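You operate a simulated robot arm through the tools that you are given. There is no shell and no other tool. Be economical: measure what you need, move in short steps, check, and stop when the job is done.

You are at the controls of a simulated robot arm. One attempt, no reset.

JOB
Brush soap on both joints in the bottle rack and close the valve of the bottle that bubbles.
Fine: stand the brush back in its pot; the other valve stays open.

Only the result counts: the job must be done as asked and must still hold three seconds after the hand-in. Knocking over, shifting, dropping, spilling or breaking anything else fails it.

ROBOT AND FRAMES
A 7-joint arm with a two-finger parallel gripper, fixed in place. Base frame: the origin is at the foot of the arm, x ahead of it, y to its left, z up; the work surface is at about z = 0. Lengths are in m, angles in degrees, forces in N, time in s.
With the tool pointing down near the work surface it reaches from about 0.24 to 0.62 m from the base axis. Its first joint turns from -66.0 to 66.0 degrees. Payload 2.6 kg.
Tool frame: the origin (TCP) lies between the finger pads and is the grasp point; the fingertips stand 0.03 m ahead of it; z points along the fingers, y is the line along which they close. Largest opening 0.094 m; finger width 0.028, thickness 0.01; the body of the gripper, 0.05 by 0.096 m, starts 0.055 m behind the TCP.
Orientation is told as [roll, pitch, yaw] about the base's x, y, z axes, in that order, counted from this pose: with the fingers straight down and closing along the base's y, the tool's x points along the base's -x, its y along +y and its z along -z.

CONTROLS
- The arm moves only by the tool arm_command. Its argument "steps" is a list of rows, each an object (a shift or turn left out is 0, a gripper value left out holds the last) with "slide": the shift along the tool's x, y, z in cm, a list of three; "angular": the turn, a rotation vector about the tool's x, y, z in degrees, a list of three. In form: [{"slide": [dx, dy, dz], "angular": [ax, ay, az]}, ...]. A call has 1 to 8 rows; each row shifts and turns the commanded pose from where the row before left it, along the tool's axes as they then stand. "fingers" is the finger opening in cm, from 0 to 9.4, set as the call begins (left out, the last holds). A row lasts 0.2 s, in which the tool goes at most 0.05 m and 8.6 degrees; a call with a longer step from one row to the next is refused whole, and so is a gripper value outside its range. A pose out of reach is approached as far as the arm can. The call stops where the force on the tool passes 40 N (or 10 N more than at its start, if that is more) or the arm is blocked; 0.2 s more then pass. The fingers move at their own pace (about 0.072 m/s each) and stop on an object; they squeeze with about 23 N. The grip force told is the motor's: it shows also when the fingers shut on nothing. Time passes only in rows, and 0.2 s behind the last, so rows that do not move let the fingers close. It gives the time, the measured TCP pose, the force on the tool (base axes), the opening and the grip force at its end, in the units of the frame above (readings bear some noise).
- Cameras (640 x 400 px; columns grow to the right, rows downward): "scene" is fixed at [0.0459, 0.4428, 0.561]; the picture's right is [-0.67, -0.74, 0.00], its down [-0.44, 0.40, -0.80] and it looks along [0.59, -0.54, -0.60] (base axes); focal length 217 px, centre (320, 200). "wrist" rides on the gripper at [0.076, 0.014, -0.103] in the tool frame; the picture's right is [-0.18, 0.98, 0.00], its down [-0.75, -0.14, -0.64] and it looks along [-0.63, -0.12, 0.77] (tool axes); focal length 243 px, centre (320, 200). There is no depth. A picture from a camera that has moved, and an enlarged one, comes with that camera's place and axes in the base frame and with its lens.
- get_image(camera): a new picture of that camera. The clock stands still meanwhile.
- inspect(camera, box): a new picture of the part [left, top, right, bottom] of that camera's present view, enlarged. The clock stands still meanwhile.
- close_job(): hands the job in; it is judged then, once.

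Go step by step. Nothing tells you positions but the pictures and the camera data: compare them with the known pose of the tool, close in by small moves and look again before you grip or let go. The budget is 120 turns and 76 pictures, counting those below and the enlarged ones. Unless the task says otherwise, let go and move clear before handing in, and close with one line.

The tools are called by a JSON object that holds its "fn" and its "kwargs". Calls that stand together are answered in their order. arm_command: Moves the arm, as the interface text tells. Its arguments: {"type":"object","properties":{"steps":{"type":"array","items":{"type":"object","properties":{"slide":{"type":"array","items":{"type":"number"}},"angular":{"type":"array","items":{"type":"number"}}}}},"fingers":{"type":"number"}},"required":["steps"]} The other tools are called the same way: get_image (camera) takes a picture; inspect (camera, box) takes an enlarged picture of a part of a camera's view; close_job () hands the job in.

At the start:

```text
time_s: 0.0
ee_pos: [0.2255, 0.2825, 0.4214]
tcp_rot: [0.1, 0.0, -0.1]
ft_force: [-0.5, 0.5, 0.4]
finger_gap: 0.0938
finger_force: 0.1
```

scene: 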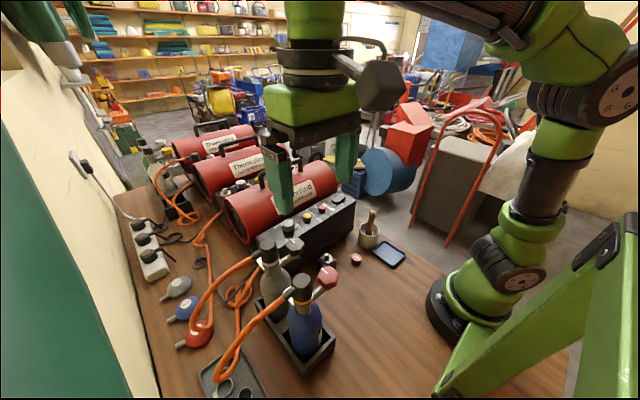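
wrist: 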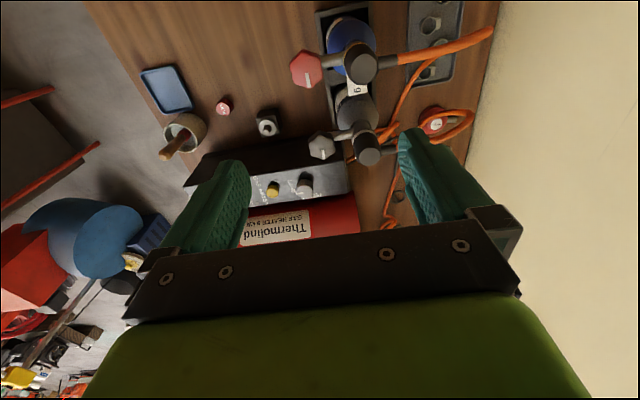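

I see a rack with two bottles (grey and blue), each with a valve knob and an orange hose, and a pot with a brush. I'll zoom in on these first.

{"fn": "inspect", "kwargs": {"camera": "scene", "box": [200, 200, 420, 400]}}

{"fn": "inspect", "kwargs": {"camera": "wrist", "box": [130, 0, 510, 240]}}

```text
2.00 times, centred on (310, 300) of scene
camera zoom: at [0.0459, 0.4428, 0.561], right [-0.67, -0.74, 0.0], down [-0.44, 0.4, -0.8], along [0.59, -0.54, -0.6], focal length 434 px, centre (340, 0)
```

zoom: 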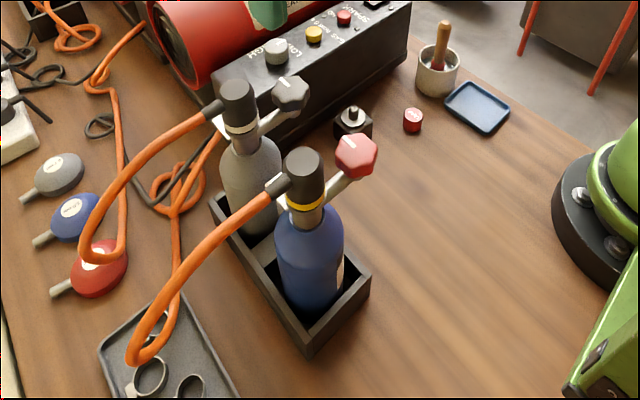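

```text
1.67 times, centred on (320, 120) of wrist
camera zoom: at [0.1489, 0.2959, 0.5243], right [0.19, 0.98, 0.0], down [0.75, -0.14, 0.64], along [0.63, -0.12, -0.77], focal length 404 px, centre (320, 333)
```

zoom: 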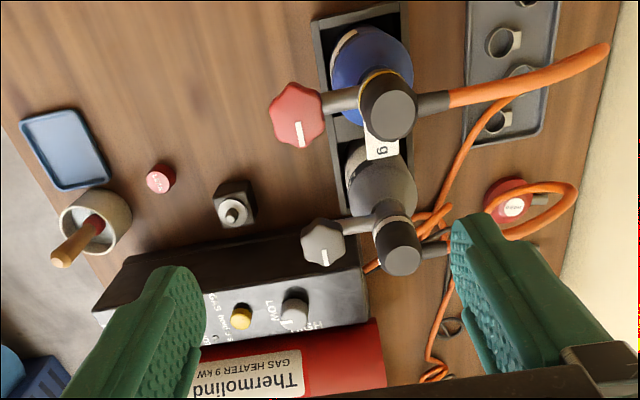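

The pot with its upright brush is near (0.30, 0.0) and the bottles are around (0.21–0.28, 0.33). I'll move the hand above the pot and look again.

{"fn": "arm_command", "kwargs": {"steps": [{"slide": [-0.6, -4.6, 1.0]}, {"slide": [-0.6, -4.6, 1.0]}, {"slide": [-0.6, -4.6, 1.0]}, {"slide": [-0.6, -4.6, 1.0]}, {"slide": [-0.6, -4.6, 1.0]}, {"slide": [-0.6, -4.6, 1.0]}], "fingers": 6}}

{"fn": "get_image", "kwargs": {"camera": "wrist"}}

{"fn": "get_image", "kwargs": {"camera": "scene"}}

```text
time_s: 1.4
ee_pos: [0.261, 0.0065, 0.3615]
tcp_rot: [0.2, 0.1, 0.0]
ft_force: [0.4, -0.4, -0.4]
finger_gap: 0.0602
finger_force: 0.1
```

```text
71 pictures are left
camera wrist: at [0.1856, 0.0194, 0.464], right [0.18, 0.98, 0.0], down [0.75, -0.14, 0.64], along [0.63, -0.12, -0.77], focal length 243 px, centre (320, 200)
```

wrist: 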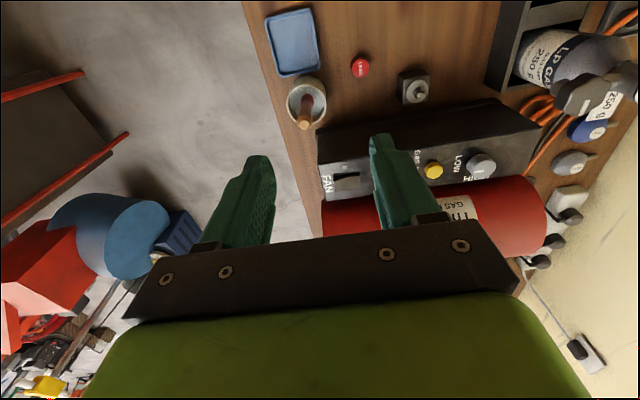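

```text
70 pictures are left
```

scene: 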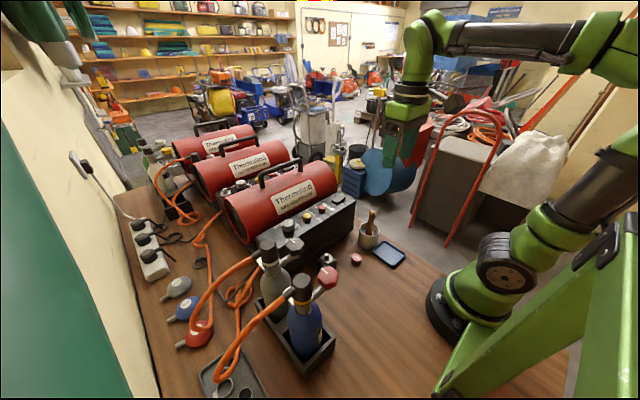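

The handle top should be near (0.32, -0.028, 0.13). I'll move above it with the fingers open and check.

{"fn": "arm_command", "kwargs": {"steps": [{"slide": [-1.5, -0.9, 4.0]}, {"slide": [-1.5, -0.9, 4.0]}, {"slide": [-1.4, -0.8, 4.0]}, {"slide": [-1.4, -0.8, 3.5]}], "fingers": 6}}

{"fn": "get_image", "kwargs": {"camera": "wrist"}}

{"fn": "inspect", "kwargs": {"camera": "scene", "box": [280, 150, 440, 280]}}

```text
time_s: 2.4
ee_pos: [0.3154, -0.0267, 0.2038]
tcp_rot: [0.2, 0.0, -0.1]
ft_force: [0.8, -1.1, 0.6]
finger_gap: 0.0601
finger_force: 0.1
```

```text
69 pictures are left
camera wrist: at [0.2403, -0.0135, 0.3065], right [0.19, 0.98, 0.0], down [0.75, -0.14, 0.64], along [0.63, -0.12, -0.77], focal length 243 px, centre (320, 200)
```

wrist: 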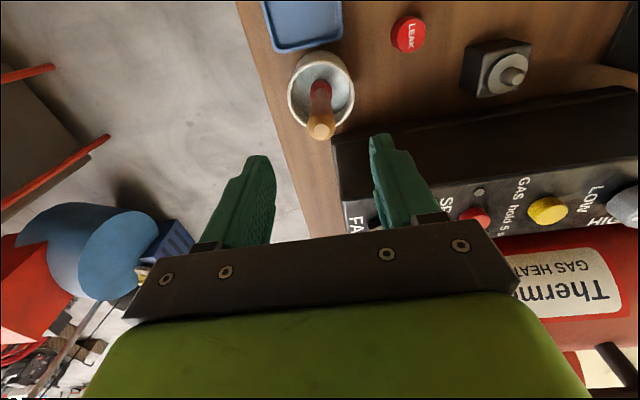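

```text
3.08 times, centred on (360, 215) of scene
camera zoom: at [0.0459, 0.4428, 0.561], right [-0.67, -0.74, 0.0], down [-0.44, 0.4, -0.8], along [0.59, -0.54, -0.6], focal length 668 px, centre (197, 154)
```

zoom: 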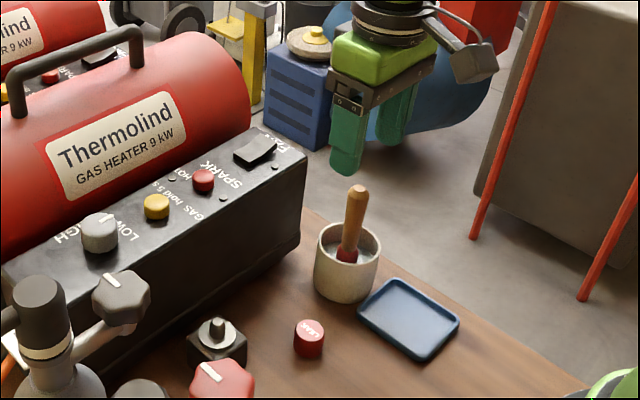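

The handle is centred under the hand. I'll descend to z≈0.10 and close.

{"fn": "arm_command", "kwargs": {"steps": [{"slide": [0, -0.05, 3.5]}, {"slide": [0, 0, 3.5]}, {"slide": [0, 0, 3.3]}], "fingers": 6}}

{"fn": "inspect", "kwargs": {"camera": "scene", "box": [280, 150, 440, 280]}}

{"fn": "get_image", "kwargs": {"camera": "wrist"}}

```text
time_s: 3.2
ee_pos: [0.316, -0.0281, 0.1028]
tcp_rot: [0.2, 0.0, -0.1]
ft_force: [-0.2, -0.2, -0.1]
finger_gap: 0.0602
finger_force: 0.1
```

```text
3.08 times, centred on (360, 215) of scene
camera zoom: at [0.0459, 0.4428, 0.561], right [-0.67, -0.74, 0.0], down [-0.44, 0.4, -0.8], along [0.59, -0.54, -0.6], focal length 668 px, centre (197, 154)
```

zoom: 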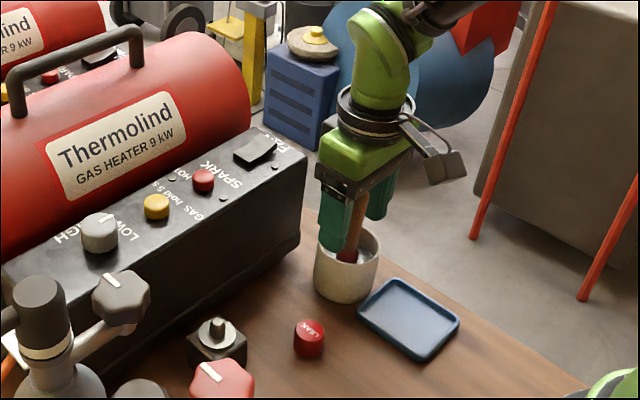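

```text
66 pictures are left
camera wrist: at [0.2412, -0.0152, 0.2057], right [0.19, 0.98, 0.0], down [0.75, -0.14, 0.64], along [0.63, -0.12, -0.77], focal length 243 px, centre (320, 200)
```

wrist: 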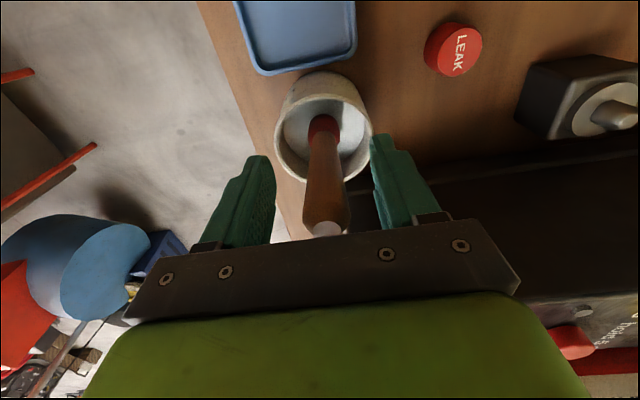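

The handle is between the fingers, so I'll close on it.

{"fn": "arm_command", "kwargs": {"steps": [{}, {}, {}, {}], "fingers": 0}}

{"fn": "get_image", "kwargs": {"camera": "wrist"}}

```text
time_s: 4.2
ee_pos: [0.3167, -0.0269, 0.1035]
tcp_rot: [0.1, 0.0, -0.2]
ft_force: [0.7, 0.9, 1.6]
finger_gap: 0.0207
finger_force: 23.5
```

```text
65 pictures are left
camera wrist: at [0.2411, -0.0152, 0.206], right [0.19, 0.98, 0.0], down [0.75, -0.14, 0.64], along [0.63, -0.12, -0.77], focal length 243 px, centre (320, 200)
```

wrist: 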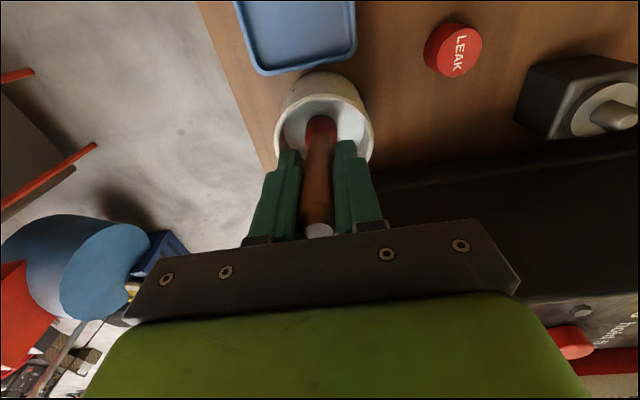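

It's gripped (2.1 cm). I'll lift straight up and look at the brush.

{"fn": "arm_command", "kwargs": {"steps": [{"slide": [0, 0, -2]}, {"slide": [0, 0, -4]}, {"slide": [0, 0, -4]}, {"slide": [0, 0, -4]}, {"slide": [0, 0, -4]}, {"slide": [0, 0, -4]}, {"slide": [0, 0, -2]}], "fingers": 0}}

{"fn": "inspect", "kwargs": {"camera": "scene", "box": [340, 50, 500, 250]}}

{"fn": "inspect", "kwargs": {"camera": "scene", "box": [230, 220, 370, 380]}}

{"fn": "get_image", "kwargs": {"camera": "wrist"}}

```text
time_s: 5.8
ee_pos: [0.3147, -0.0279, 0.3452]
tcp_rot: [0.2, 0.1, 0.0]
ft_force: [0.5, 0.4, -0.1]
finger_gap: 0.0206
finger_force: 22.6
```

```text
2.00 times, centred on (420, 150) of scene
camera zoom: at [0.0459, 0.4428, 0.561], right [-0.67, -0.74, 0.0], down [-0.44, 0.4, -0.8], along [0.59, -0.54, -0.6], focal length 434 px, centre (120, 300)
```

zoom: 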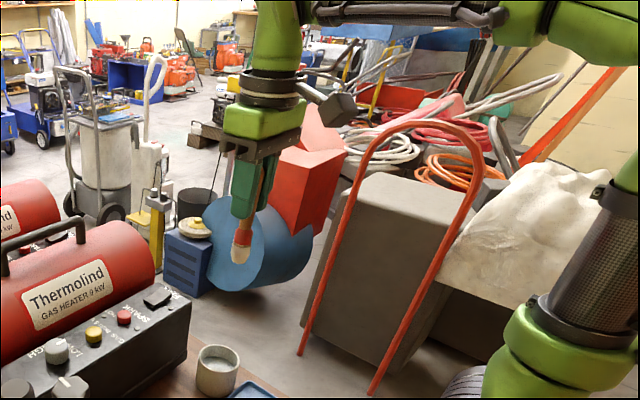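

```text
2.50 times, centred on (300, 300) of scene
camera zoom: at [0.0459, 0.4428, 0.561], right [-0.67, -0.74, 0.0], down [-0.44, 0.4, -0.8], along [0.59, -0.54, -0.6], focal length 543 px, centre (370, -50)
```

zoom: 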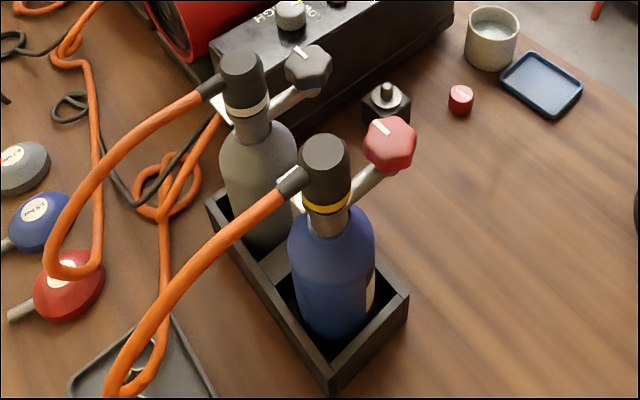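

```text
62 pictures are left
camera wrist: at [0.2399, -0.0142, 0.4484], right [0.19, 0.98, 0.0], down [0.75, -0.14, 0.64], along [0.63, -0.12, -0.77], focal length 243 px, centre (320, 200)
```

wrist: 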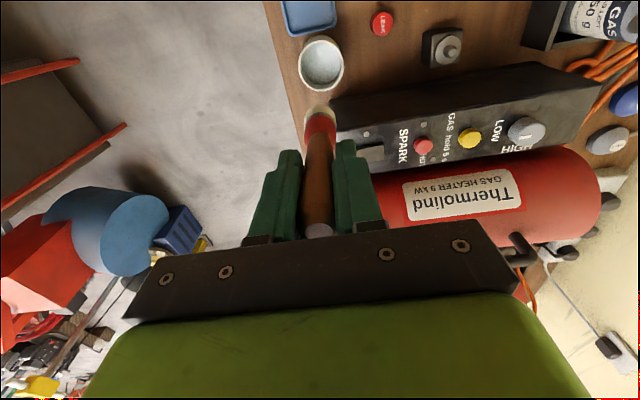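

The brush tip hangs about 0.10 m below the TCP. I'll carry it towards the rack, staying clear, and turn the wrist camera to see the knobs and joints from the -y side.

{"fn": "arm_command", "kwargs": {"steps": [{"slide": [3.1, 3.5, 0]}, {"slide": [3.2, 3.6, 0.5]}, {"slide": [3.2, 3.6, 1.0]}, {"slide": [0, 0, 0], "angular": [0, 0, -8]}, {"angular": [0, 0, -8]}, {"angular": [0, 0, -8]}, {"angular": [0, 0, -8]}, {"angular": [0, 0, -8]}], "fingers": 0}}

{"fn": "get_image", "kwargs": {"camera": "wrist"}}

```text
time_s: 7.6
ee_pos: [0.2227, 0.0788, 0.3278]
tcp_rot: [0.1, -0.1, 40.1]
ft_force: [-0.1, -0.1, 0.2]
finger_gap: 0.0207
finger_force: 22.8
```

```text
61 pictures are left
camera wrist: at [0.1565, 0.0392, 0.4314], right [-0.49, 0.87, 0.0], down [0.67, 0.38, 0.64], along [0.56, 0.32, -0.77], focal length 243 px, centre (320, 200)
```

wrist: 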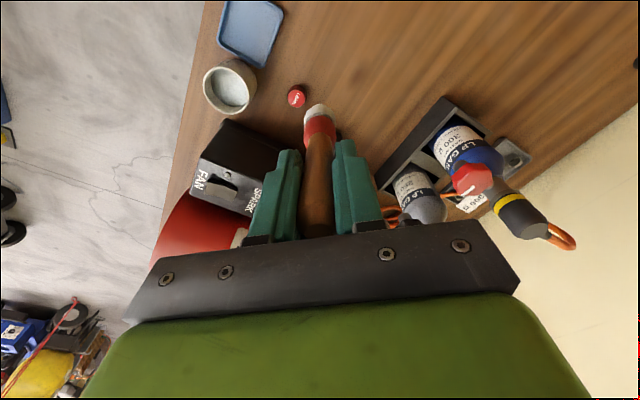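

{"fn": "inspect", "kwargs": {"camera": "wrist", "box": [380, 100, 600, 260]}}

```text
2.50 times, centred on (490, 180) of wrist
camera zoom: at [0.1565, 0.0392, 0.4314], right [-0.49, 0.87, 0.0], down [0.67, 0.38, 0.64], along [0.56, 0.32, -0.77], focal length 606 px, centre (-105, 250)
```

zoom: 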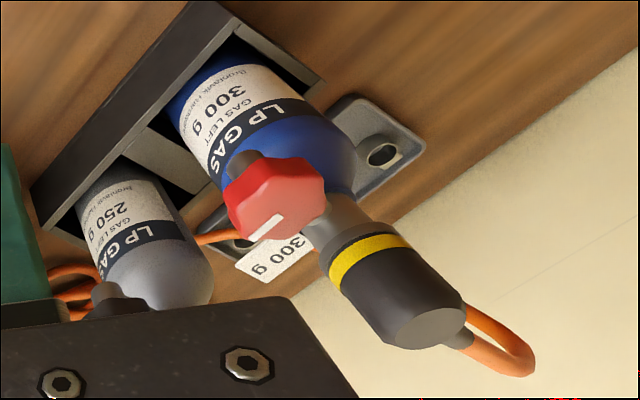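

{"fn": "inspect", "kwargs": {"camera": "scene", "box": [270, 228, 350, 278]}}

{"fn": "inspect", "kwargs": {"camera": "wrist", "box": [430, 145, 510, 195]}}

```text
8.00 times, centred on (310, 253) of scene
camera zoom: at [0.0459, 0.4428, 0.561], right [-0.67, -0.74, 0.0], down [-0.44, 0.4, -0.8], along [0.59, -0.54, -0.6], focal length 1737 px, centre (400, -224)
```

zoom: 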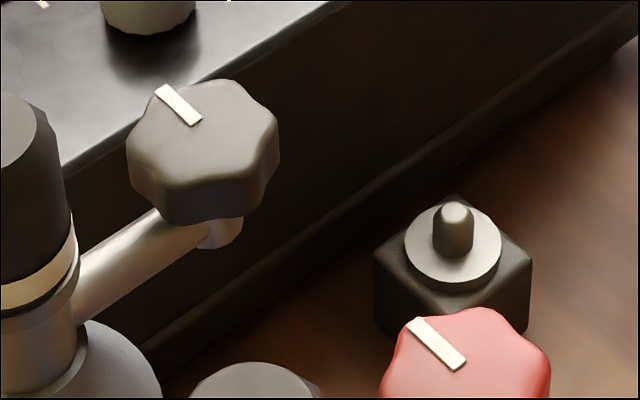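

```text
8.00 times, centred on (470, 170) of wrist
camera zoom: at [0.1565, 0.0392, 0.4314], right [-0.49, 0.87, 0.0], down [0.67, 0.38, 0.64], along [0.56, 0.32, -0.77], focal length 1941 px, centre (-880, 440)
```

zoom: 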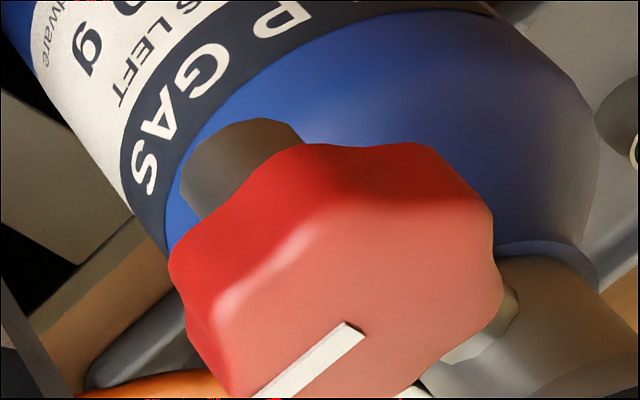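

The knobs sit on vertical spindles at the end of horizontal stems: blue knob near (0.209, 0.27, 0.205), and a ring joint at z≈0.225 under each black cap (blue axis near (0.208, 0.327), grey near (0.305, 0.328)). I'll turn back to yaw 0 and bring the brush in high over the gap between the bottles.

{"fn": "arm_command", "kwargs": {"steps": [{"slide": [0, 0, -1], "angular": [0, 0, 8]}, {"slide": [0, 0, -1], "angular": [0, 0, 8]}, {"slide": [0, 0, -1], "angular": [0, 0, 8]}, {"slide": [0, 0, -1], "angular": [0, 0, 8]}, {"slide": [0, 0, -1], "angular": [0, 0, 8]}], "fingers": 0}}

{"fn": "arm_command", "kwargs": {"steps": [{"slide": [-0.7, 4.5, 0]}, {"slide": [-0.7, 4.5, 0]}, {"slide": [-0.7, 4.5, 0]}, {"slide": [-0.7, 4.5, 0]}, {"slide": [-0.5, 4.5, 0]}, {"slide": [0, 2.1, 0]}], "fingers": 0}}

{"fn": "get_image", "kwargs": {"camera": "wrist"}}

{"fn": "inspect", "kwargs": {"camera": "scene", "box": [210, 160, 370, 320]}}

```text
time_s: 8.8
ee_pos: [0.2236, 0.0788, 0.3772]
tcp_rot: [0.1, 0.2, -0.2]
ft_force: [-0.2, 0.5, -0.1]
finger_gap: 0.0205
finger_force: 22.9
```

```text
time_s: 10.2
ee_pos: [0.2579, 0.3248, 0.3789]
tcp_rot: [0.1, -0.1, -0.2]
ft_force: [0.2, 0.8, -0.6]
finger_gap: 0.0207
finger_force: 23.1
```

```text
57 pictures are left
camera wrist: at [0.1822, 0.3388, 0.482], right [0.19, 0.98, 0.0], down [0.75, -0.14, 0.64], along [0.63, -0.12, -0.77], focal length 243 px, centre (320, 200)
```

wrist: 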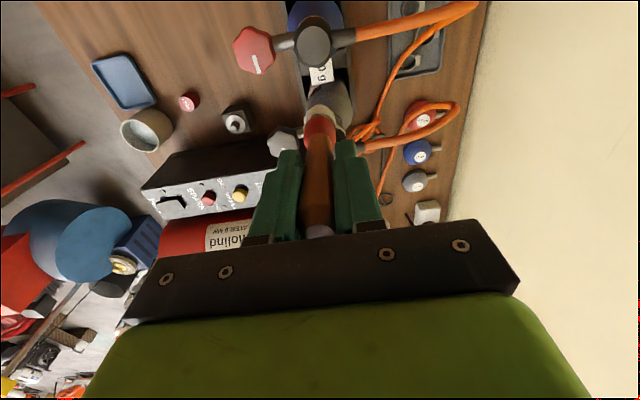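

```text
2.50 times, centred on (290, 240) of scene
camera zoom: at [0.0459, 0.4428, 0.561], right [-0.67, -0.74, 0.0], down [-0.44, 0.4, -0.8], along [0.59, -0.54, -0.6], focal length 543 px, centre (395, 100)
```

zoom: 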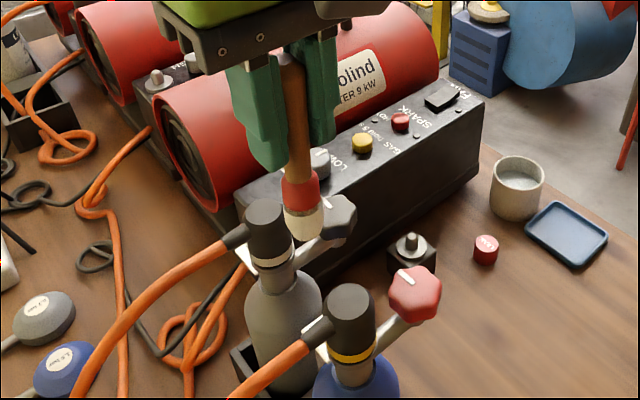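

The tip is centred in the gap at about (0.258, 0.328, 0.277). I'll lower it to ring height and look.

{"fn": "arm_command", "kwargs": {"steps": [{"slide": [0, 0, 3]}, {"slide": [0, 0, 2.4]}, {"slide": [0, 0, 1.0]}], "fingers": 0}}

{"fn": "inspect", "kwargs": {"camera": "scene", "box": [230, 200, 350, 320]}}

{"fn": "inspect", "kwargs": {"camera": "wrist", "box": [220, 0, 420, 160]}}

```text
time_s: 11.0
ee_pos: [0.2552, 0.3262, 0.316]
tcp_rot: [0.3, 0.0, -0.1]
ft_force: [0.3, -0.4, -0.6]
finger_gap: 0.0203
finger_force: 22.8
```

```text
3.33 times, centred on (290, 260) of scene
camera zoom: at [0.0459, 0.4428, 0.561], right [-0.67, -0.74, 0.0], down [-0.44, 0.4, -0.8], along [0.59, -0.54, -0.6], focal length 724 px, centre (420, 0)
```

zoom: 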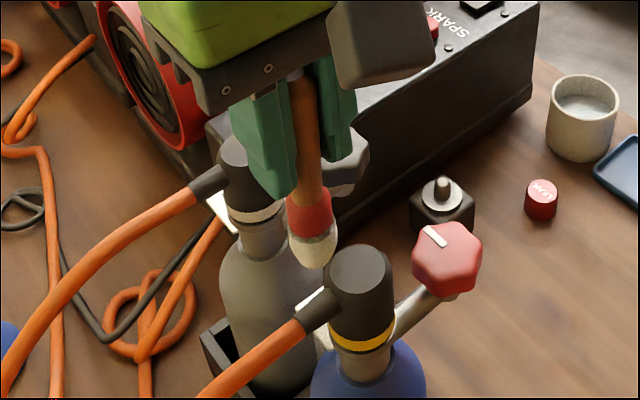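

```text
2.50 times, centred on (320, 80) of wrist
camera zoom: at [0.18, 0.3388, 0.4181], right [0.19, 0.98, 0.0], down [0.75, -0.14, 0.64], along [0.63, -0.12, -0.77], focal length 606 px, centre (320, 500)
```

zoom: 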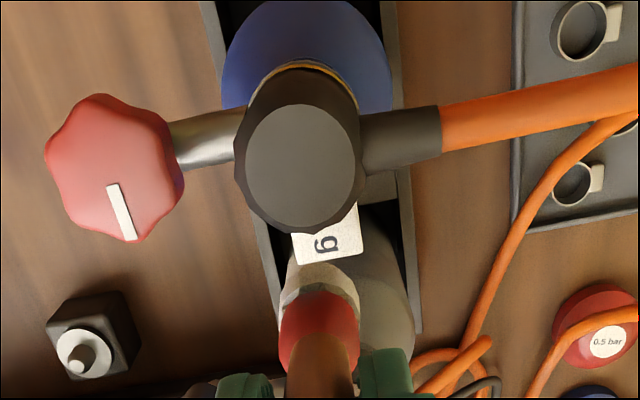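

The tip is at ring height, above the tags. I'll move it gently onto the blue bottle's ring (-x).

{"fn": "arm_command", "kwargs": {"steps": [{"slide": [1.0, 0, 0]}, {"slide": [0.6, 0, 0]}, {"slide": [0.3, 0, 0]}, {}], "fingers": 0}}

{"fn": "inspect", "kwargs": {"camera": "scene", "box": [230, 200, 350, 320]}}

{"fn": "inspect", "kwargs": {"camera": "wrist", "box": [220, 0, 420, 160]}}

```text
time_s: 12.0
ee_pos: [0.2359, 0.3275, 0.3152]
tcp_rot: [0.1, 0.1, -0.2]
ft_force: [0.9, 0.0, -0.3]
finger_gap: 0.0207
finger_force: 22.7
```

```text
3.33 times, centred on (290, 260) of scene
camera zoom: at [0.0459, 0.4428, 0.561], right [-0.67, -0.74, 0.0], down [-0.44, 0.4, -0.8], along [0.59, -0.54, -0.6], focal length 724 px, centre (420, 0)
```

zoom: 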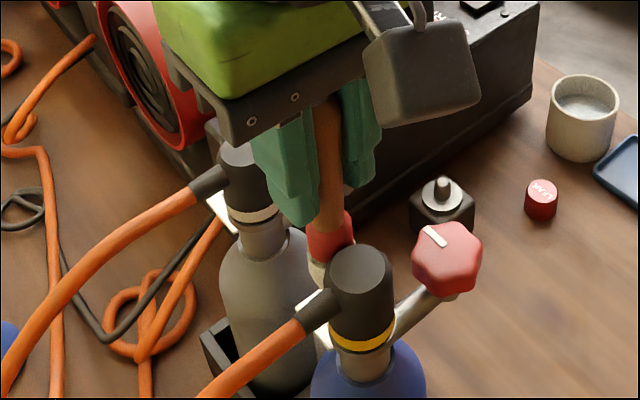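

```text
2.50 times, centred on (320, 80) of wrist
camera zoom: at [0.1616, 0.3398, 0.4172], right [0.19, 0.98, 0.0], down [0.75, -0.14, 0.64], along [0.63, -0.12, -0.77], focal length 606 px, centre (320, 500)
```

zoom: 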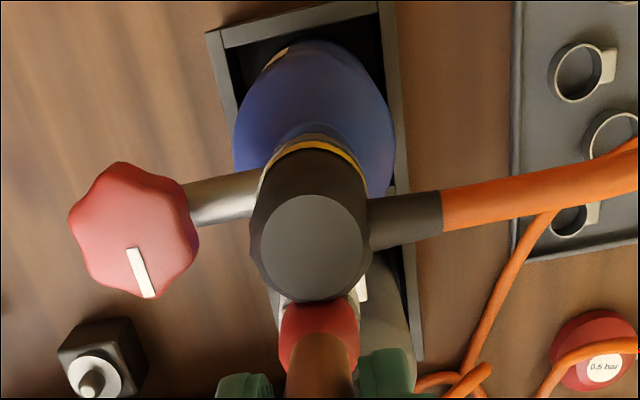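

It's almost touching. I'll press another couple of millimetres and stroke back and forth in y.

{"fn": "arm_command", "kwargs": {"steps": [{"slide": [0.25, 0, 0]}, {"slide": [0.15, 0.4, 0]}, {"slide": [0, -0.4, 0]}, {"slide": [0, -0.4, 0]}, {"slide": [0, 0.4, 0]}], "fingers": 0}}

{"fn": "inspect", "kwargs": {"camera": "scene", "box": [230, 200, 350, 320]}}

{"fn": "inspect", "kwargs": {"camera": "wrist", "box": [220, 0, 420, 160]}}

```text
time_s: 13.2
ee_pos: [0.2334, 0.326, 0.3156]
tcp_rot: [0.1, 0.1, -0.1]
ft_force: [0.0, -0.2, -0.4]
finger_gap: 0.0205
finger_force: 22.4
```

```text
3.33 times, centred on (290, 260) of scene
camera zoom: at [0.0459, 0.4428, 0.561], right [-0.67, -0.74, 0.0], down [-0.44, 0.4, -0.8], along [0.59, -0.54, -0.6], focal length 724 px, centre (420, 0)
```

zoom: 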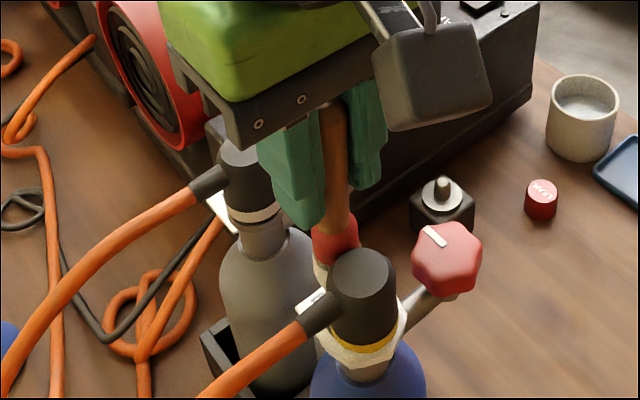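

```text
2.50 times, centred on (320, 80) of wrist
camera zoom: at [0.1584, 0.3391, 0.4179], right [0.19, 0.98, 0.0], down [0.75, -0.14, 0.64], along [0.63, -0.12, -0.77], focal length 606 px, centre (320, 500)
```

zoom: 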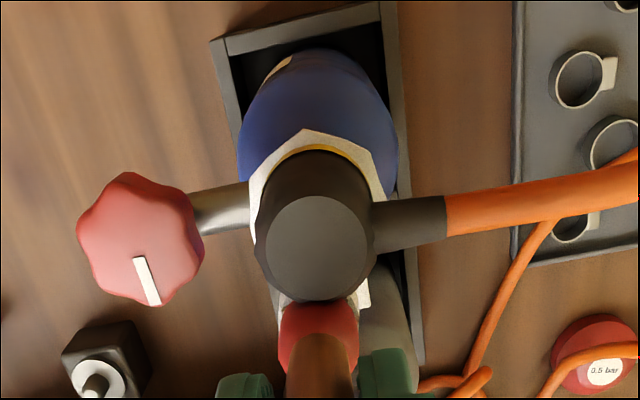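

A soap film appeared around the blue joint, so the ring is the joint. Next, the grey bottle's ring (+x).

{"fn": "arm_command", "kwargs": {"steps": [{"slide": [-1.5, 0, 0]}, {"slide": [-1.5, 0, 0]}, {"slide": [-1.0, 0, 0]}, {"slide": [-0.4, 0, 0]}, {"slide": [-0.3, 0.2, 0]}, {"slide": [0, -0.3, 0]}, {"slide": [0, 0.2, 0]}], "fingers": 0}}

{"fn": "inspect", "kwargs": {"camera": "scene", "box": [230, 200, 350, 320]}}

```text
time_s: 14.8
ee_pos: [0.2805, 0.327, 0.3143]
tcp_rot: [0.0, 0.0, -0.1]
ft_force: [0.8, 0.4, -0.9]
finger_gap: 0.0205
finger_force: 22.8
```

```text
3.33 times, centred on (290, 260) of scene
camera zoom: at [0.0459, 0.4428, 0.561], right [-0.67, -0.74, 0.0], down [-0.44, 0.4, -0.8], along [0.59, -0.54, -0.6], focal length 724 px, centre (420, 0)
```

zoom: 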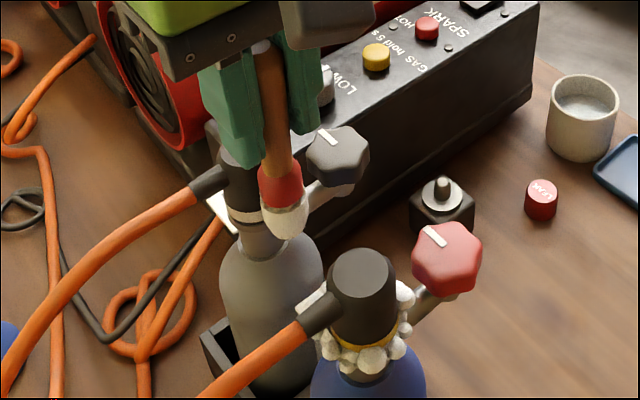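

The blue joint is bubbling, so that's the one to close. The grey joint isn't wetted yet, so I'll press a few millimetres further.

{"fn": "arm_command", "kwargs": {"steps": [{"slide": [-0.2, 0, 0]}, {"slide": [-0.2, 0.3, 0]}, {"slide": [-0.1, -0.3, 0]}, {"slide": [0, -0.3, 0]}, {"slide": [0, 0.3, 0]}], "fingers": 0}}

{"fn": "inspect", "kwargs": {"camera": "scene", "box": [230, 200, 350, 320]}}

```text
time_s: 16.0
ee_pos: [0.2853, 0.3262, 0.3151]
tcp_rot: [0.0, 0.1, 0.0]
ft_force: [-0.8, -0.6, 0.4]
finger_gap: 0.0206
finger_force: 22.9
```

```text
3.33 times, centred on (290, 260) of scene
camera zoom: at [0.0459, 0.4428, 0.561], right [-0.67, -0.74, 0.0], down [-0.44, 0.4, -0.8], along [0.59, -0.54, -0.6], focal length 724 px, centre (420, 0)
```

zoom: 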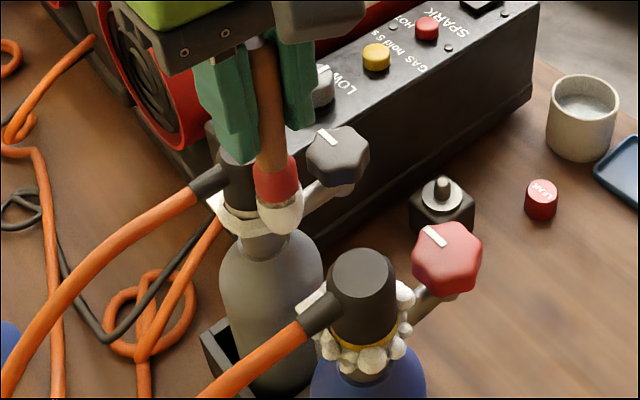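

The grey joint has a film now. I'll back off, rise, and watch whether it bubbles too.

{"fn": "arm_command", "kwargs": {"steps": [{"slide": [1.5, 0, 0]}, {"slide": [1.2, 0, 0]}, {"slide": [0, 0, -3]}, {"slide": [0, 0, -3.5]}, {"slide": [0, -4, 0]}, {"slide": [0, -4, 0]}, {"slide": [0, -4, 0]}], "fingers": 0}}

{"fn": "inspect", "kwargs": {"camera": "scene", "box": [230, 200, 350, 320]}}

```text
time_s: 17.6
ee_pos: [0.2601, 0.207, 0.3785]
tcp_rot: [0.1, 0.2, 0.0]
ft_force: [0.0, -0.6, -0.1]
finger_gap: 0.0203
finger_force: 22.9
```

```text
3.33 times, centred on (290, 260) of scene
camera zoom: at [0.0459, 0.4428, 0.561], right [-0.67, -0.74, 0.0], down [-0.44, 0.4, -0.8], along [0.59, -0.54, -0.6], focal length 724 px, centre (420, 0)
```

zoom: 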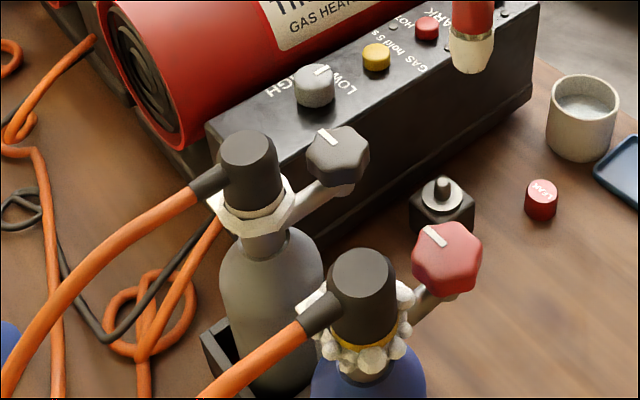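

Only the blue joint bubbles; the grey shows just film. I'll return the brush over the pot.

{"fn": "arm_command", "kwargs": {"steps": [{"slide": [-0.93, -3.91, 0]}, {"slide": [-0.93, -3.91, 0]}, {"slide": [-0.93, -3.91, 0]}, {"slide": [-0.93, -3.91, 1]}, {"slide": [-0.93, -3.91, 1]}, {"slide": [-0.93, -3.91, 1]}, {"slide": [0, 0, 4]}, {"slide": [0, 0, 4]}], "fingers": 0}}

{"fn": "get_image", "kwargs": {"camera": "wrist"}}

{"fn": "inspect", "kwargs": {"camera": "scene", "box": [310, 130, 430, 260]}}

```text
time_s: 19.4
ee_pos: [0.3135, -0.0288, 0.2648]
tcp_rot: [0.1, 0.0, -0.1]
ft_force: [-0.1, 0.1, -0.6]
finger_gap: 0.0208
finger_force: 23.1
```

```text
46 pictures are left
camera wrist: at [0.2384, -0.016, 0.3666], right [0.19, 0.98, 0.0], down [0.75, -0.14, 0.64], along [0.63, -0.12, -0.77], focal length 243 px, centre (320, 200)
```

wrist: 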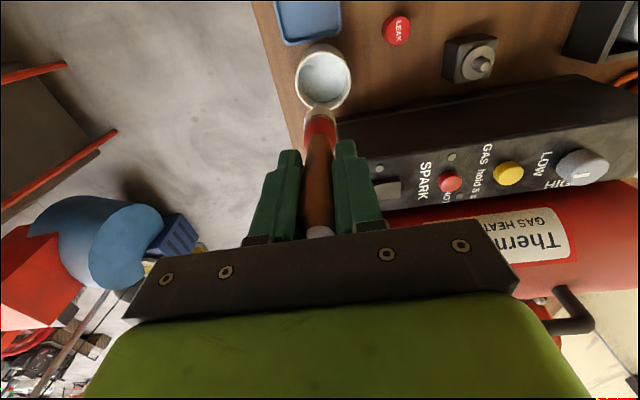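

```text
3.08 times, centred on (370, 195) of scene
camera zoom: at [0.0459, 0.4428, 0.561], right [-0.67, -0.74, 0.0], down [-0.44, 0.4, -0.8], along [0.59, -0.54, -0.6], focal length 668 px, centre (166, 215)
```

zoom: 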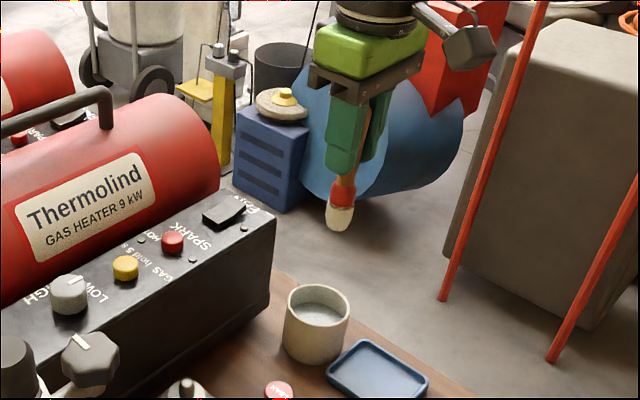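

The tip (0.311, -0.030) lines up with the pot centre (0.3125, -0.027). I'll lower it in with a small correction.

{"fn": "arm_command", "kwargs": {"steps": [{"slide": [-0.15, 0.15, 4]}, {"slide": [0, 0, 4]}, {"slide": [0, 0, 4]}, {"slide": [0, 0, 2.5]}, {"slide": [0, 0, 1.0]}], "fingers": 0}}

{"fn": "get_image", "kwargs": {"camera": "wrist"}}

{"fn": "inspect", "kwargs": {"camera": "scene", "box": [310, 150, 430, 280]}}

```text
time_s: 20.6
ee_pos: [0.3144, -0.0273, 0.1116]
tcp_rot: [0.1, 0.0, 0.0]
ft_force: [0.4, 0.4, -0.7]
finger_gap: 0.0206
finger_force: 23.0
```

```text
44 pictures are left
camera wrist: at [0.2397, -0.0137, 0.2146], right [0.19, 0.98, 0.0], down [0.75, -0.14, 0.64], along [0.63, -0.12, -0.77], focal length 243 px, centre (320, 200)
```

wrist: 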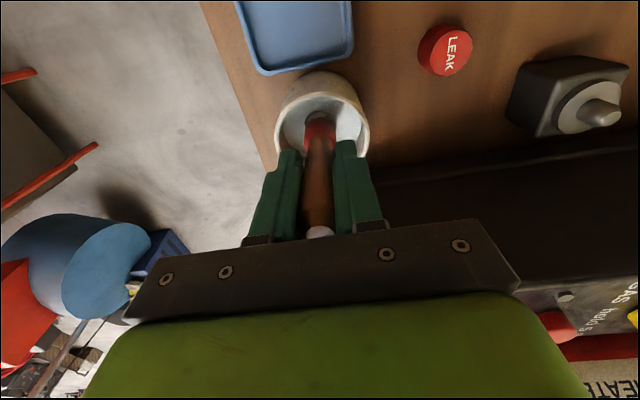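

```text
3.08 times, centred on (370, 215) of scene
camera zoom: at [0.0459, 0.4428, 0.561], right [-0.67, -0.74, 0.0], down [-0.44, 0.4, -0.8], along [0.59, -0.54, -0.6], focal length 668 px, centre (166, 154)
```

zoom: 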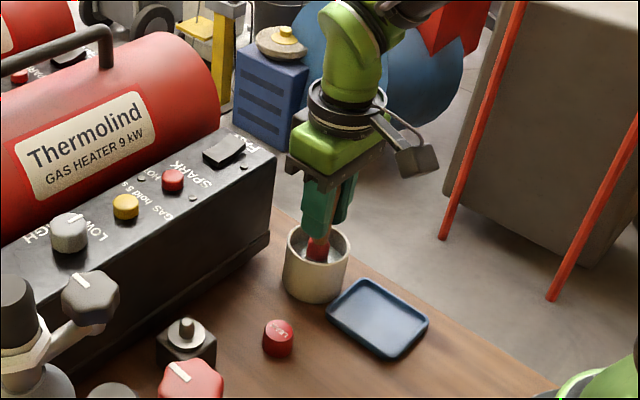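

It's in the pot. I'll lower the last 7 mm to the original height and then open.

{"fn": "arm_command", "kwargs": {"steps": [{"slide": [-0.1, 0, 0.5]}, {"slide": [0, 0, 0.3]}, {}], "fingers": 0}}

{"fn": "arm_command", "kwargs": {"steps": [{}, {}, {}, {}], "fingers": 5}}

{"fn": "arm_command", "kwargs": {"steps": [{"slide": [0, 0, -2]}, {"slide": [0, 0, -4]}, {"slide": [0, 0, -4]}]}}

{"fn": "get_image", "kwargs": {"camera": "wrist"}}

{"fn": "inspect", "kwargs": {"camera": "scene", "box": [310, 150, 430, 280]}}

```text
time_s: 21.4
ee_pos: [0.3159, -0.0265, 0.1053]
tcp_rot: [0.0, 0.2, -0.1]
ft_force: [0.8, -0.1, 0.4]
finger_gap: 0.0205
finger_force: 23.7
```

```text
time_s: 22.4
ee_pos: [0.3156, -0.0252, 0.1056]
tcp_rot: [0.1, -0.1, -0.2]
ft_force: [0.5, -0.5, 0.0]
finger_gap: 0.0499
finger_force: 0.0
```

```text
time_s: 23.2
ee_pos: [0.3185, -0.0251, 0.2062]
tcp_rot: [0.1, 0.2, -0.1]
ft_force: [1.0, 0.2, 0.0]
finger_gap: 0.0499
finger_force: 0.0
```

```text
42 pictures are left
camera wrist: at [0.243, -0.0116, 0.3099], right [0.19, 0.98, 0.0], down [0.75, -0.14, 0.64], along [0.63, -0.12, -0.77], focal length 243 px, centre (320, 200)
```

wrist: 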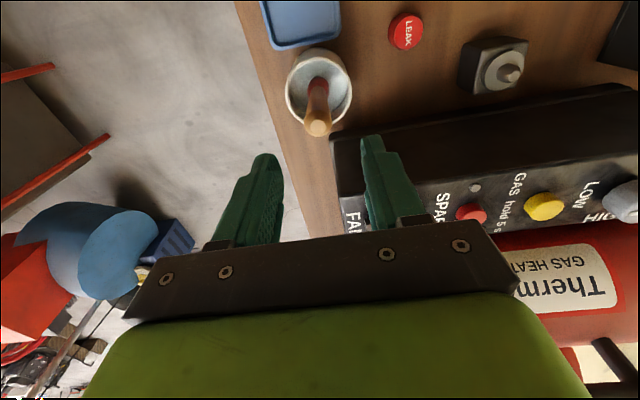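

```text
3.08 times, centred on (370, 215) of scene
camera zoom: at [0.0459, 0.4428, 0.561], right [-0.67, -0.74, 0.0], down [-0.44, 0.4, -0.8], along [0.59, -0.54, -0.6], focal length 668 px, centre (166, 154)
```

zoom: 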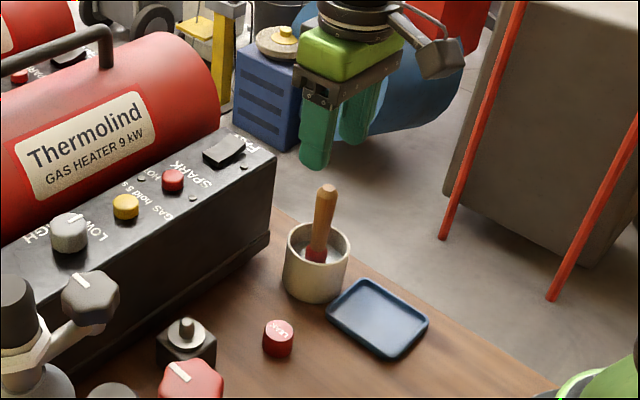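

The brush stands in its pot. Next is the red knob, near (0.208, 0.271) with its top at z≈0.213. I'll rise, travel over it and turn the gripper to yaw ~125 so a clockwise turn has room.

{"fn": "arm_command", "kwargs": {"steps": [{"slide": [0, 0, -4.5]}, {"slide": [0, 0, -4.5]}, {"slide": [0.7, 2, -4.5]}, {"slide": [1.7, 4.5, 0]}, {"slide": [1.7, 4.5, 0]}, {"slide": [1.7, 4.5, 0]}, {"slide": [1.7, 4.5, 0]}], "fingers": 6}}

{"fn": "arm_command", "kwargs": {"steps": [{"slide": [1.7, 4.5, 0]}, {"slide": [1.6, 4.5, 0]}, {"angular": [0, 0, -8]}, {"angular": [0, 0, -8]}, {"angular": [0, 0, -8]}, {"angular": [0, 0, -8]}, {"angular": [0, 0, -8]}, {"angular": [0, 0, -8]}]}}

{"fn": "arm_command", "kwargs": {"steps": [{"angular": [0, 0, -8]}, {"angular": [0, 0, -8]}, {"angular": [0, 0, -8]}, {"angular": [0, 0, -8]}, {"angular": [0, 0, -8]}]}}

{"fn": "get_image", "kwargs": {"camera": "wrist"}}

{"fn": "get_image", "kwargs": {"camera": "scene"}}

```text
time_s: 24.8
ee_pos: [0.2412, 0.1727, 0.3376]
tcp_rot: [0.1, 0.0, -0.1]
ft_force: [0.1, 0.3, -0.2]
finger_gap: 0.0598
finger_force: 0.0
```

```text
time_s: 26.6
ee_pos: [0.2093, 0.2633, 0.3409]
tcp_rot: [0.1, -0.2, 48.0]
ft_force: [0.3, 0.2, -0.5]
finger_gap: 0.0602
finger_force: 0.0
```

```text
time_s: 27.8
ee_pos: [0.2081, 0.2643, 0.3416]
tcp_rot: [0.1, -0.1, 88.1]
ft_force: [0.2, -0.5, -0.4]
finger_gap: 0.06
finger_force: 0.0
```

```text
40 pictures are left
camera wrist: at [0.1922, 0.1867, 0.4437], right [-0.98, 0.22, 0.0], down [0.17, 0.75, 0.64], along [0.14, 0.63, -0.77], focal length 243 px, centre (320, 200)
```

wrist: 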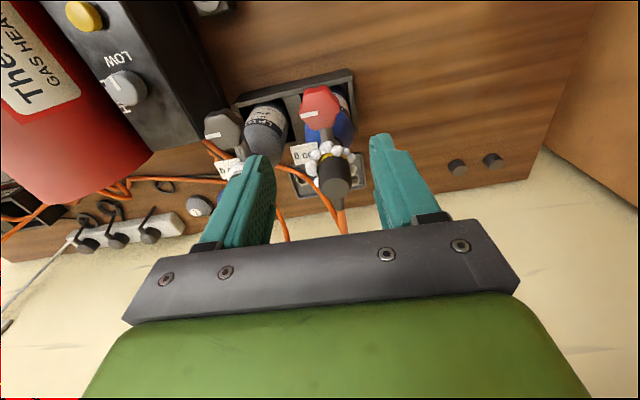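

```text
39 pictures are left
```

scene: 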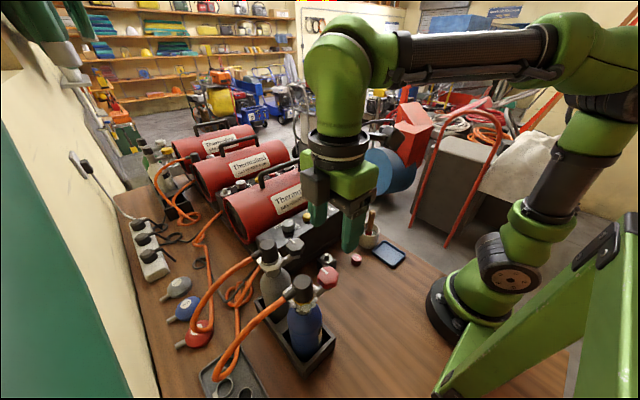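

{"fn": "inspect", "kwargs": {"camera": "wrist", "box": [270, 70, 380, 210]}}

```text
2.86 times, centred on (325, 140) of wrist
camera zoom: at [0.1922, 0.1867, 0.4437], right [-0.98, 0.22, 0.0], down [0.17, 0.75, 0.64], along [0.14, 0.63, -0.77], focal length 693 px, centre (306, 371)
```

zoom: 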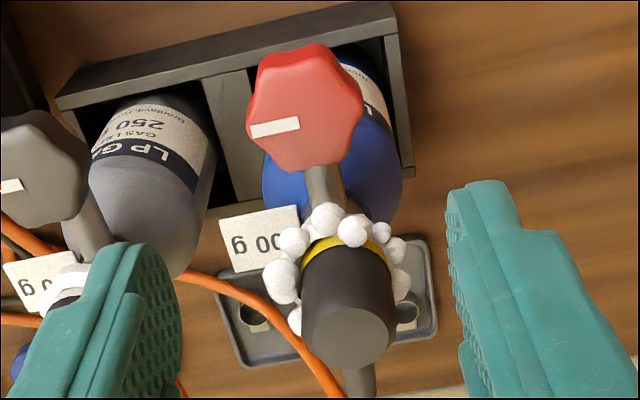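

The knob centre refines to (0.209, 0.269). I'll centre over it, turn to yaw ~130 and descend partway.

{"fn": "arm_command", "kwargs": {"steps": [{"slide": [-0.5, -0.1, 0], "angular": [0, 0, -8.4]}, {"angular": [0, 0, -8.4]}, {"angular": [0, 0, -8.4]}, {"angular": [0, 0, -8.4]}, {"angular": [0, 0, -8.4]}, {"slide": [0, 0, 4]}, {"slide": [0, 0, 3]}], "fingers": 6}}

{"fn": "get_image", "kwargs": {"camera": "wrist"}}

{"fn": "inspect", "kwargs": {"camera": "scene", "box": [240, 180, 380, 320]}}

```text
time_s: 29.4
ee_pos: [0.2086, 0.2684, 0.2735]
tcp_rot: [-0.1, -0.1, 130.0]
ft_force: [-0.3, 0.5, 0.0]
finger_gap: 0.0604
finger_force: 0.1
```

```text
37 pictures are left
camera wrist: at [0.2481, 0.1996, 0.3755], right [-0.87, -0.49, 0.0], down [-0.38, 0.67, 0.64], along [-0.32, 0.56, -0.77], focal length 243 px, centre (320, 200)
```

wrist: 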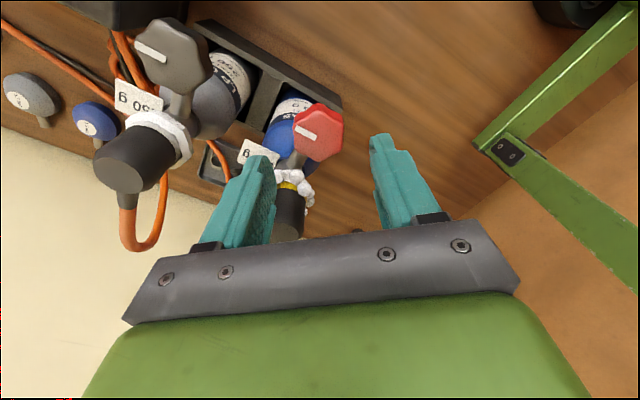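

```text
2.86 times, centred on (310, 250) of scene
camera zoom: at [0.0459, 0.4428, 0.561], right [-0.67, -0.74, 0.0], down [-0.44, 0.4, -0.8], along [0.59, -0.54, -0.6], focal length 620 px, centre (349, 57)
```

zoom: 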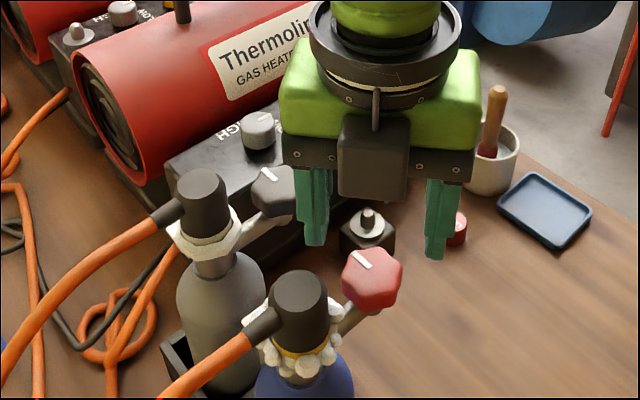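

The alignment looks good (a 2–3 mm correction). I'll descend to z≈0.227 so the fingertips straddle the knob.

{"fn": "arm_command", "kwargs": {"steps": [{"slide": [0.25, 0, 2.5]}, {"slide": [0, 0, 1.5]}, {"slide": [0, 0, 0.6]}], "fingers": 6}}

{"fn": "get_image", "kwargs": {"camera": "wrist"}}

{"fn": "inspect", "kwargs": {"camera": "scene", "box": [260, 200, 370, 300]}}

```text
time_s: 30.2
ee_pos: [0.21, 0.2652, 0.2262]
tcp_rot: [0.0, -0.1, 129.9]
ft_force: [0.4, 0.1, 0.0]
finger_gap: 0.0599
finger_force: 0.0
```

```text
35 pictures are left
camera wrist: at [0.249, 0.1974, 0.3288], right [-0.87, -0.49, 0.0], down [-0.37, 0.67, 0.64], along [-0.31, 0.56, -0.77], focal length 243 px, centre (320, 200)
```

wrist: 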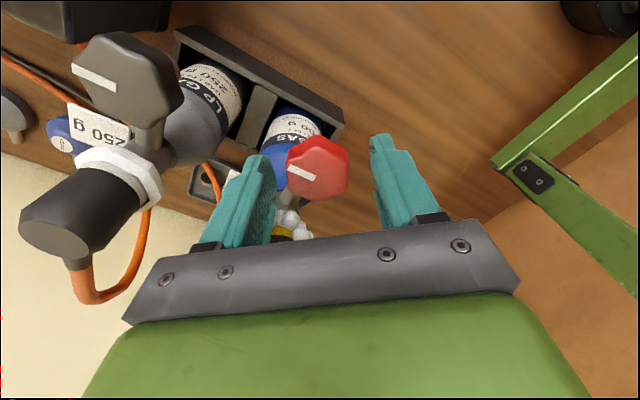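

```text
4.00 times, centred on (315, 250) of scene
camera zoom: at [0.0459, 0.4428, 0.561], right [-0.67, -0.74, 0.0], down [-0.44, 0.4, -0.8], along [0.59, -0.54, -0.6], focal length 869 px, centre (340, 0)
```

zoom: 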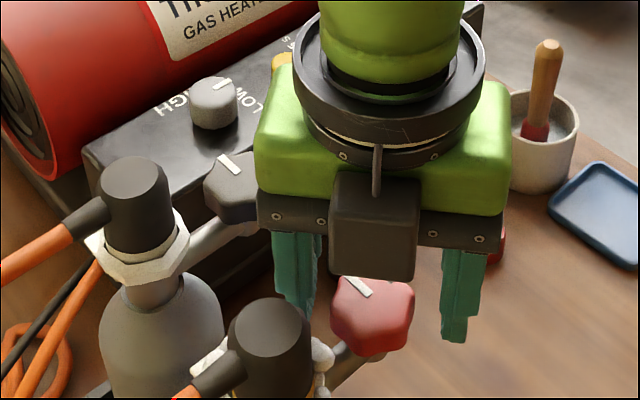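

The fingers straddle the knob, so I'll close gently.

{"fn": "arm_command", "kwargs": {"steps": [{}, {}, {}], "fingers": 0}}

{"fn": "get_image", "kwargs": {"camera": "wrist"}}

{"fn": "inspect", "kwargs": {"camera": "scene", "box": [260, 200, 370, 300]}}

```text
time_s: 31.0
ee_pos: [0.2112, 0.2657, 0.2266]
tcp_rot: [0.0, -0.1, 130.0]
ft_force: [1.0, 0.6, -1.0]
finger_gap: 0.0367
finger_force: 23.0
```

```text
33 pictures are left
camera wrist: at [0.249, 0.1974, 0.3289], right [-0.87, -0.49, 0.0], down [-0.37, 0.67, 0.64], along [-0.32, 0.56, -0.77], focal length 243 px, centre (320, 200)
```

wrist: 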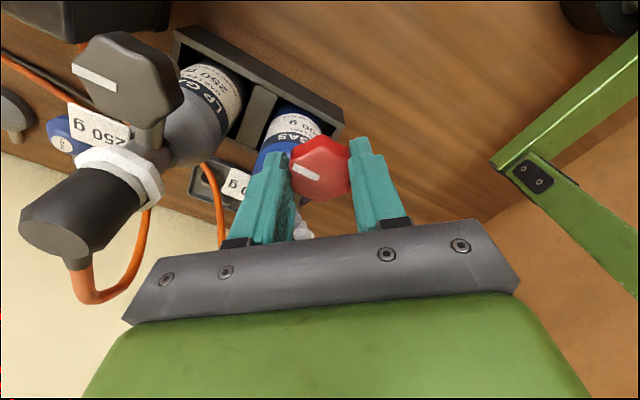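

```text
4.00 times, centred on (315, 250) of scene
camera zoom: at [0.0459, 0.4428, 0.561], right [-0.67, -0.74, 0.0], down [-0.44, 0.4, -0.8], along [0.59, -0.54, -0.6], focal length 869 px, centre (340, 0)
```

zoom: 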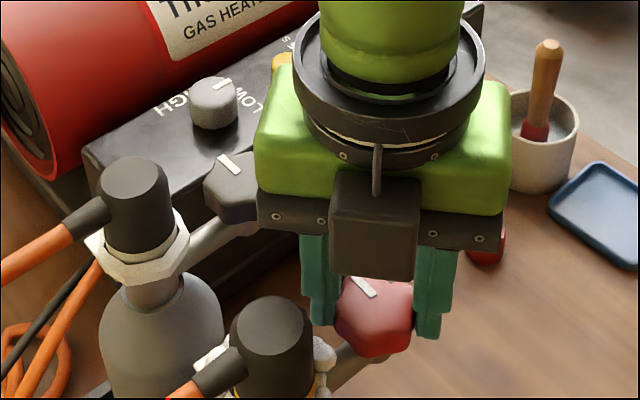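

It's gripped at 3.7 cm. I'll turn it clockwise (seen from above) in small steps.

{"fn": "arm_command", "kwargs": {"steps": [{"angular": [0, 0, 6]}, {"angular": [0, 0, 6]}, {"angular": [0, 0, 6]}, {}], "fingers": 0}}

{"fn": "get_image", "kwargs": {"camera": "wrist"}}

```text
time_s: 32.0
ee_pos: [0.2114, 0.2674, 0.2265]
tcp_rot: [-0.1, 0.0, 111.8]
ft_force: [-3.4, -8.7, 15.1]
finger_gap: 0.0364
finger_force: 23.1
```

```text
31 pictures are left
camera wrist: at [0.2263, 0.1896, 0.3289], right [-0.98, -0.19, 0.0], down [-0.15, 0.75, 0.64], along [-0.12, 0.63, -0.77], focal length 243 px, centre (320, 200)
```

wrist: 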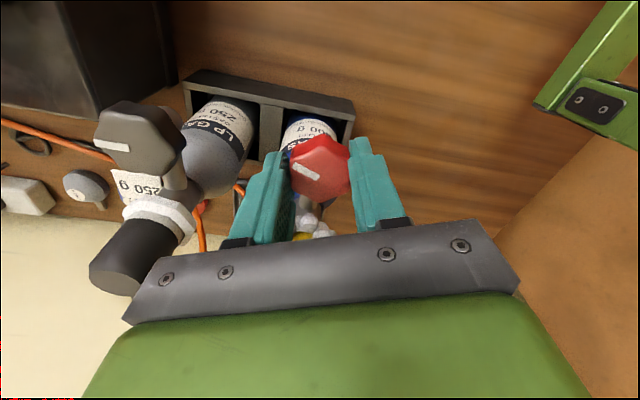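

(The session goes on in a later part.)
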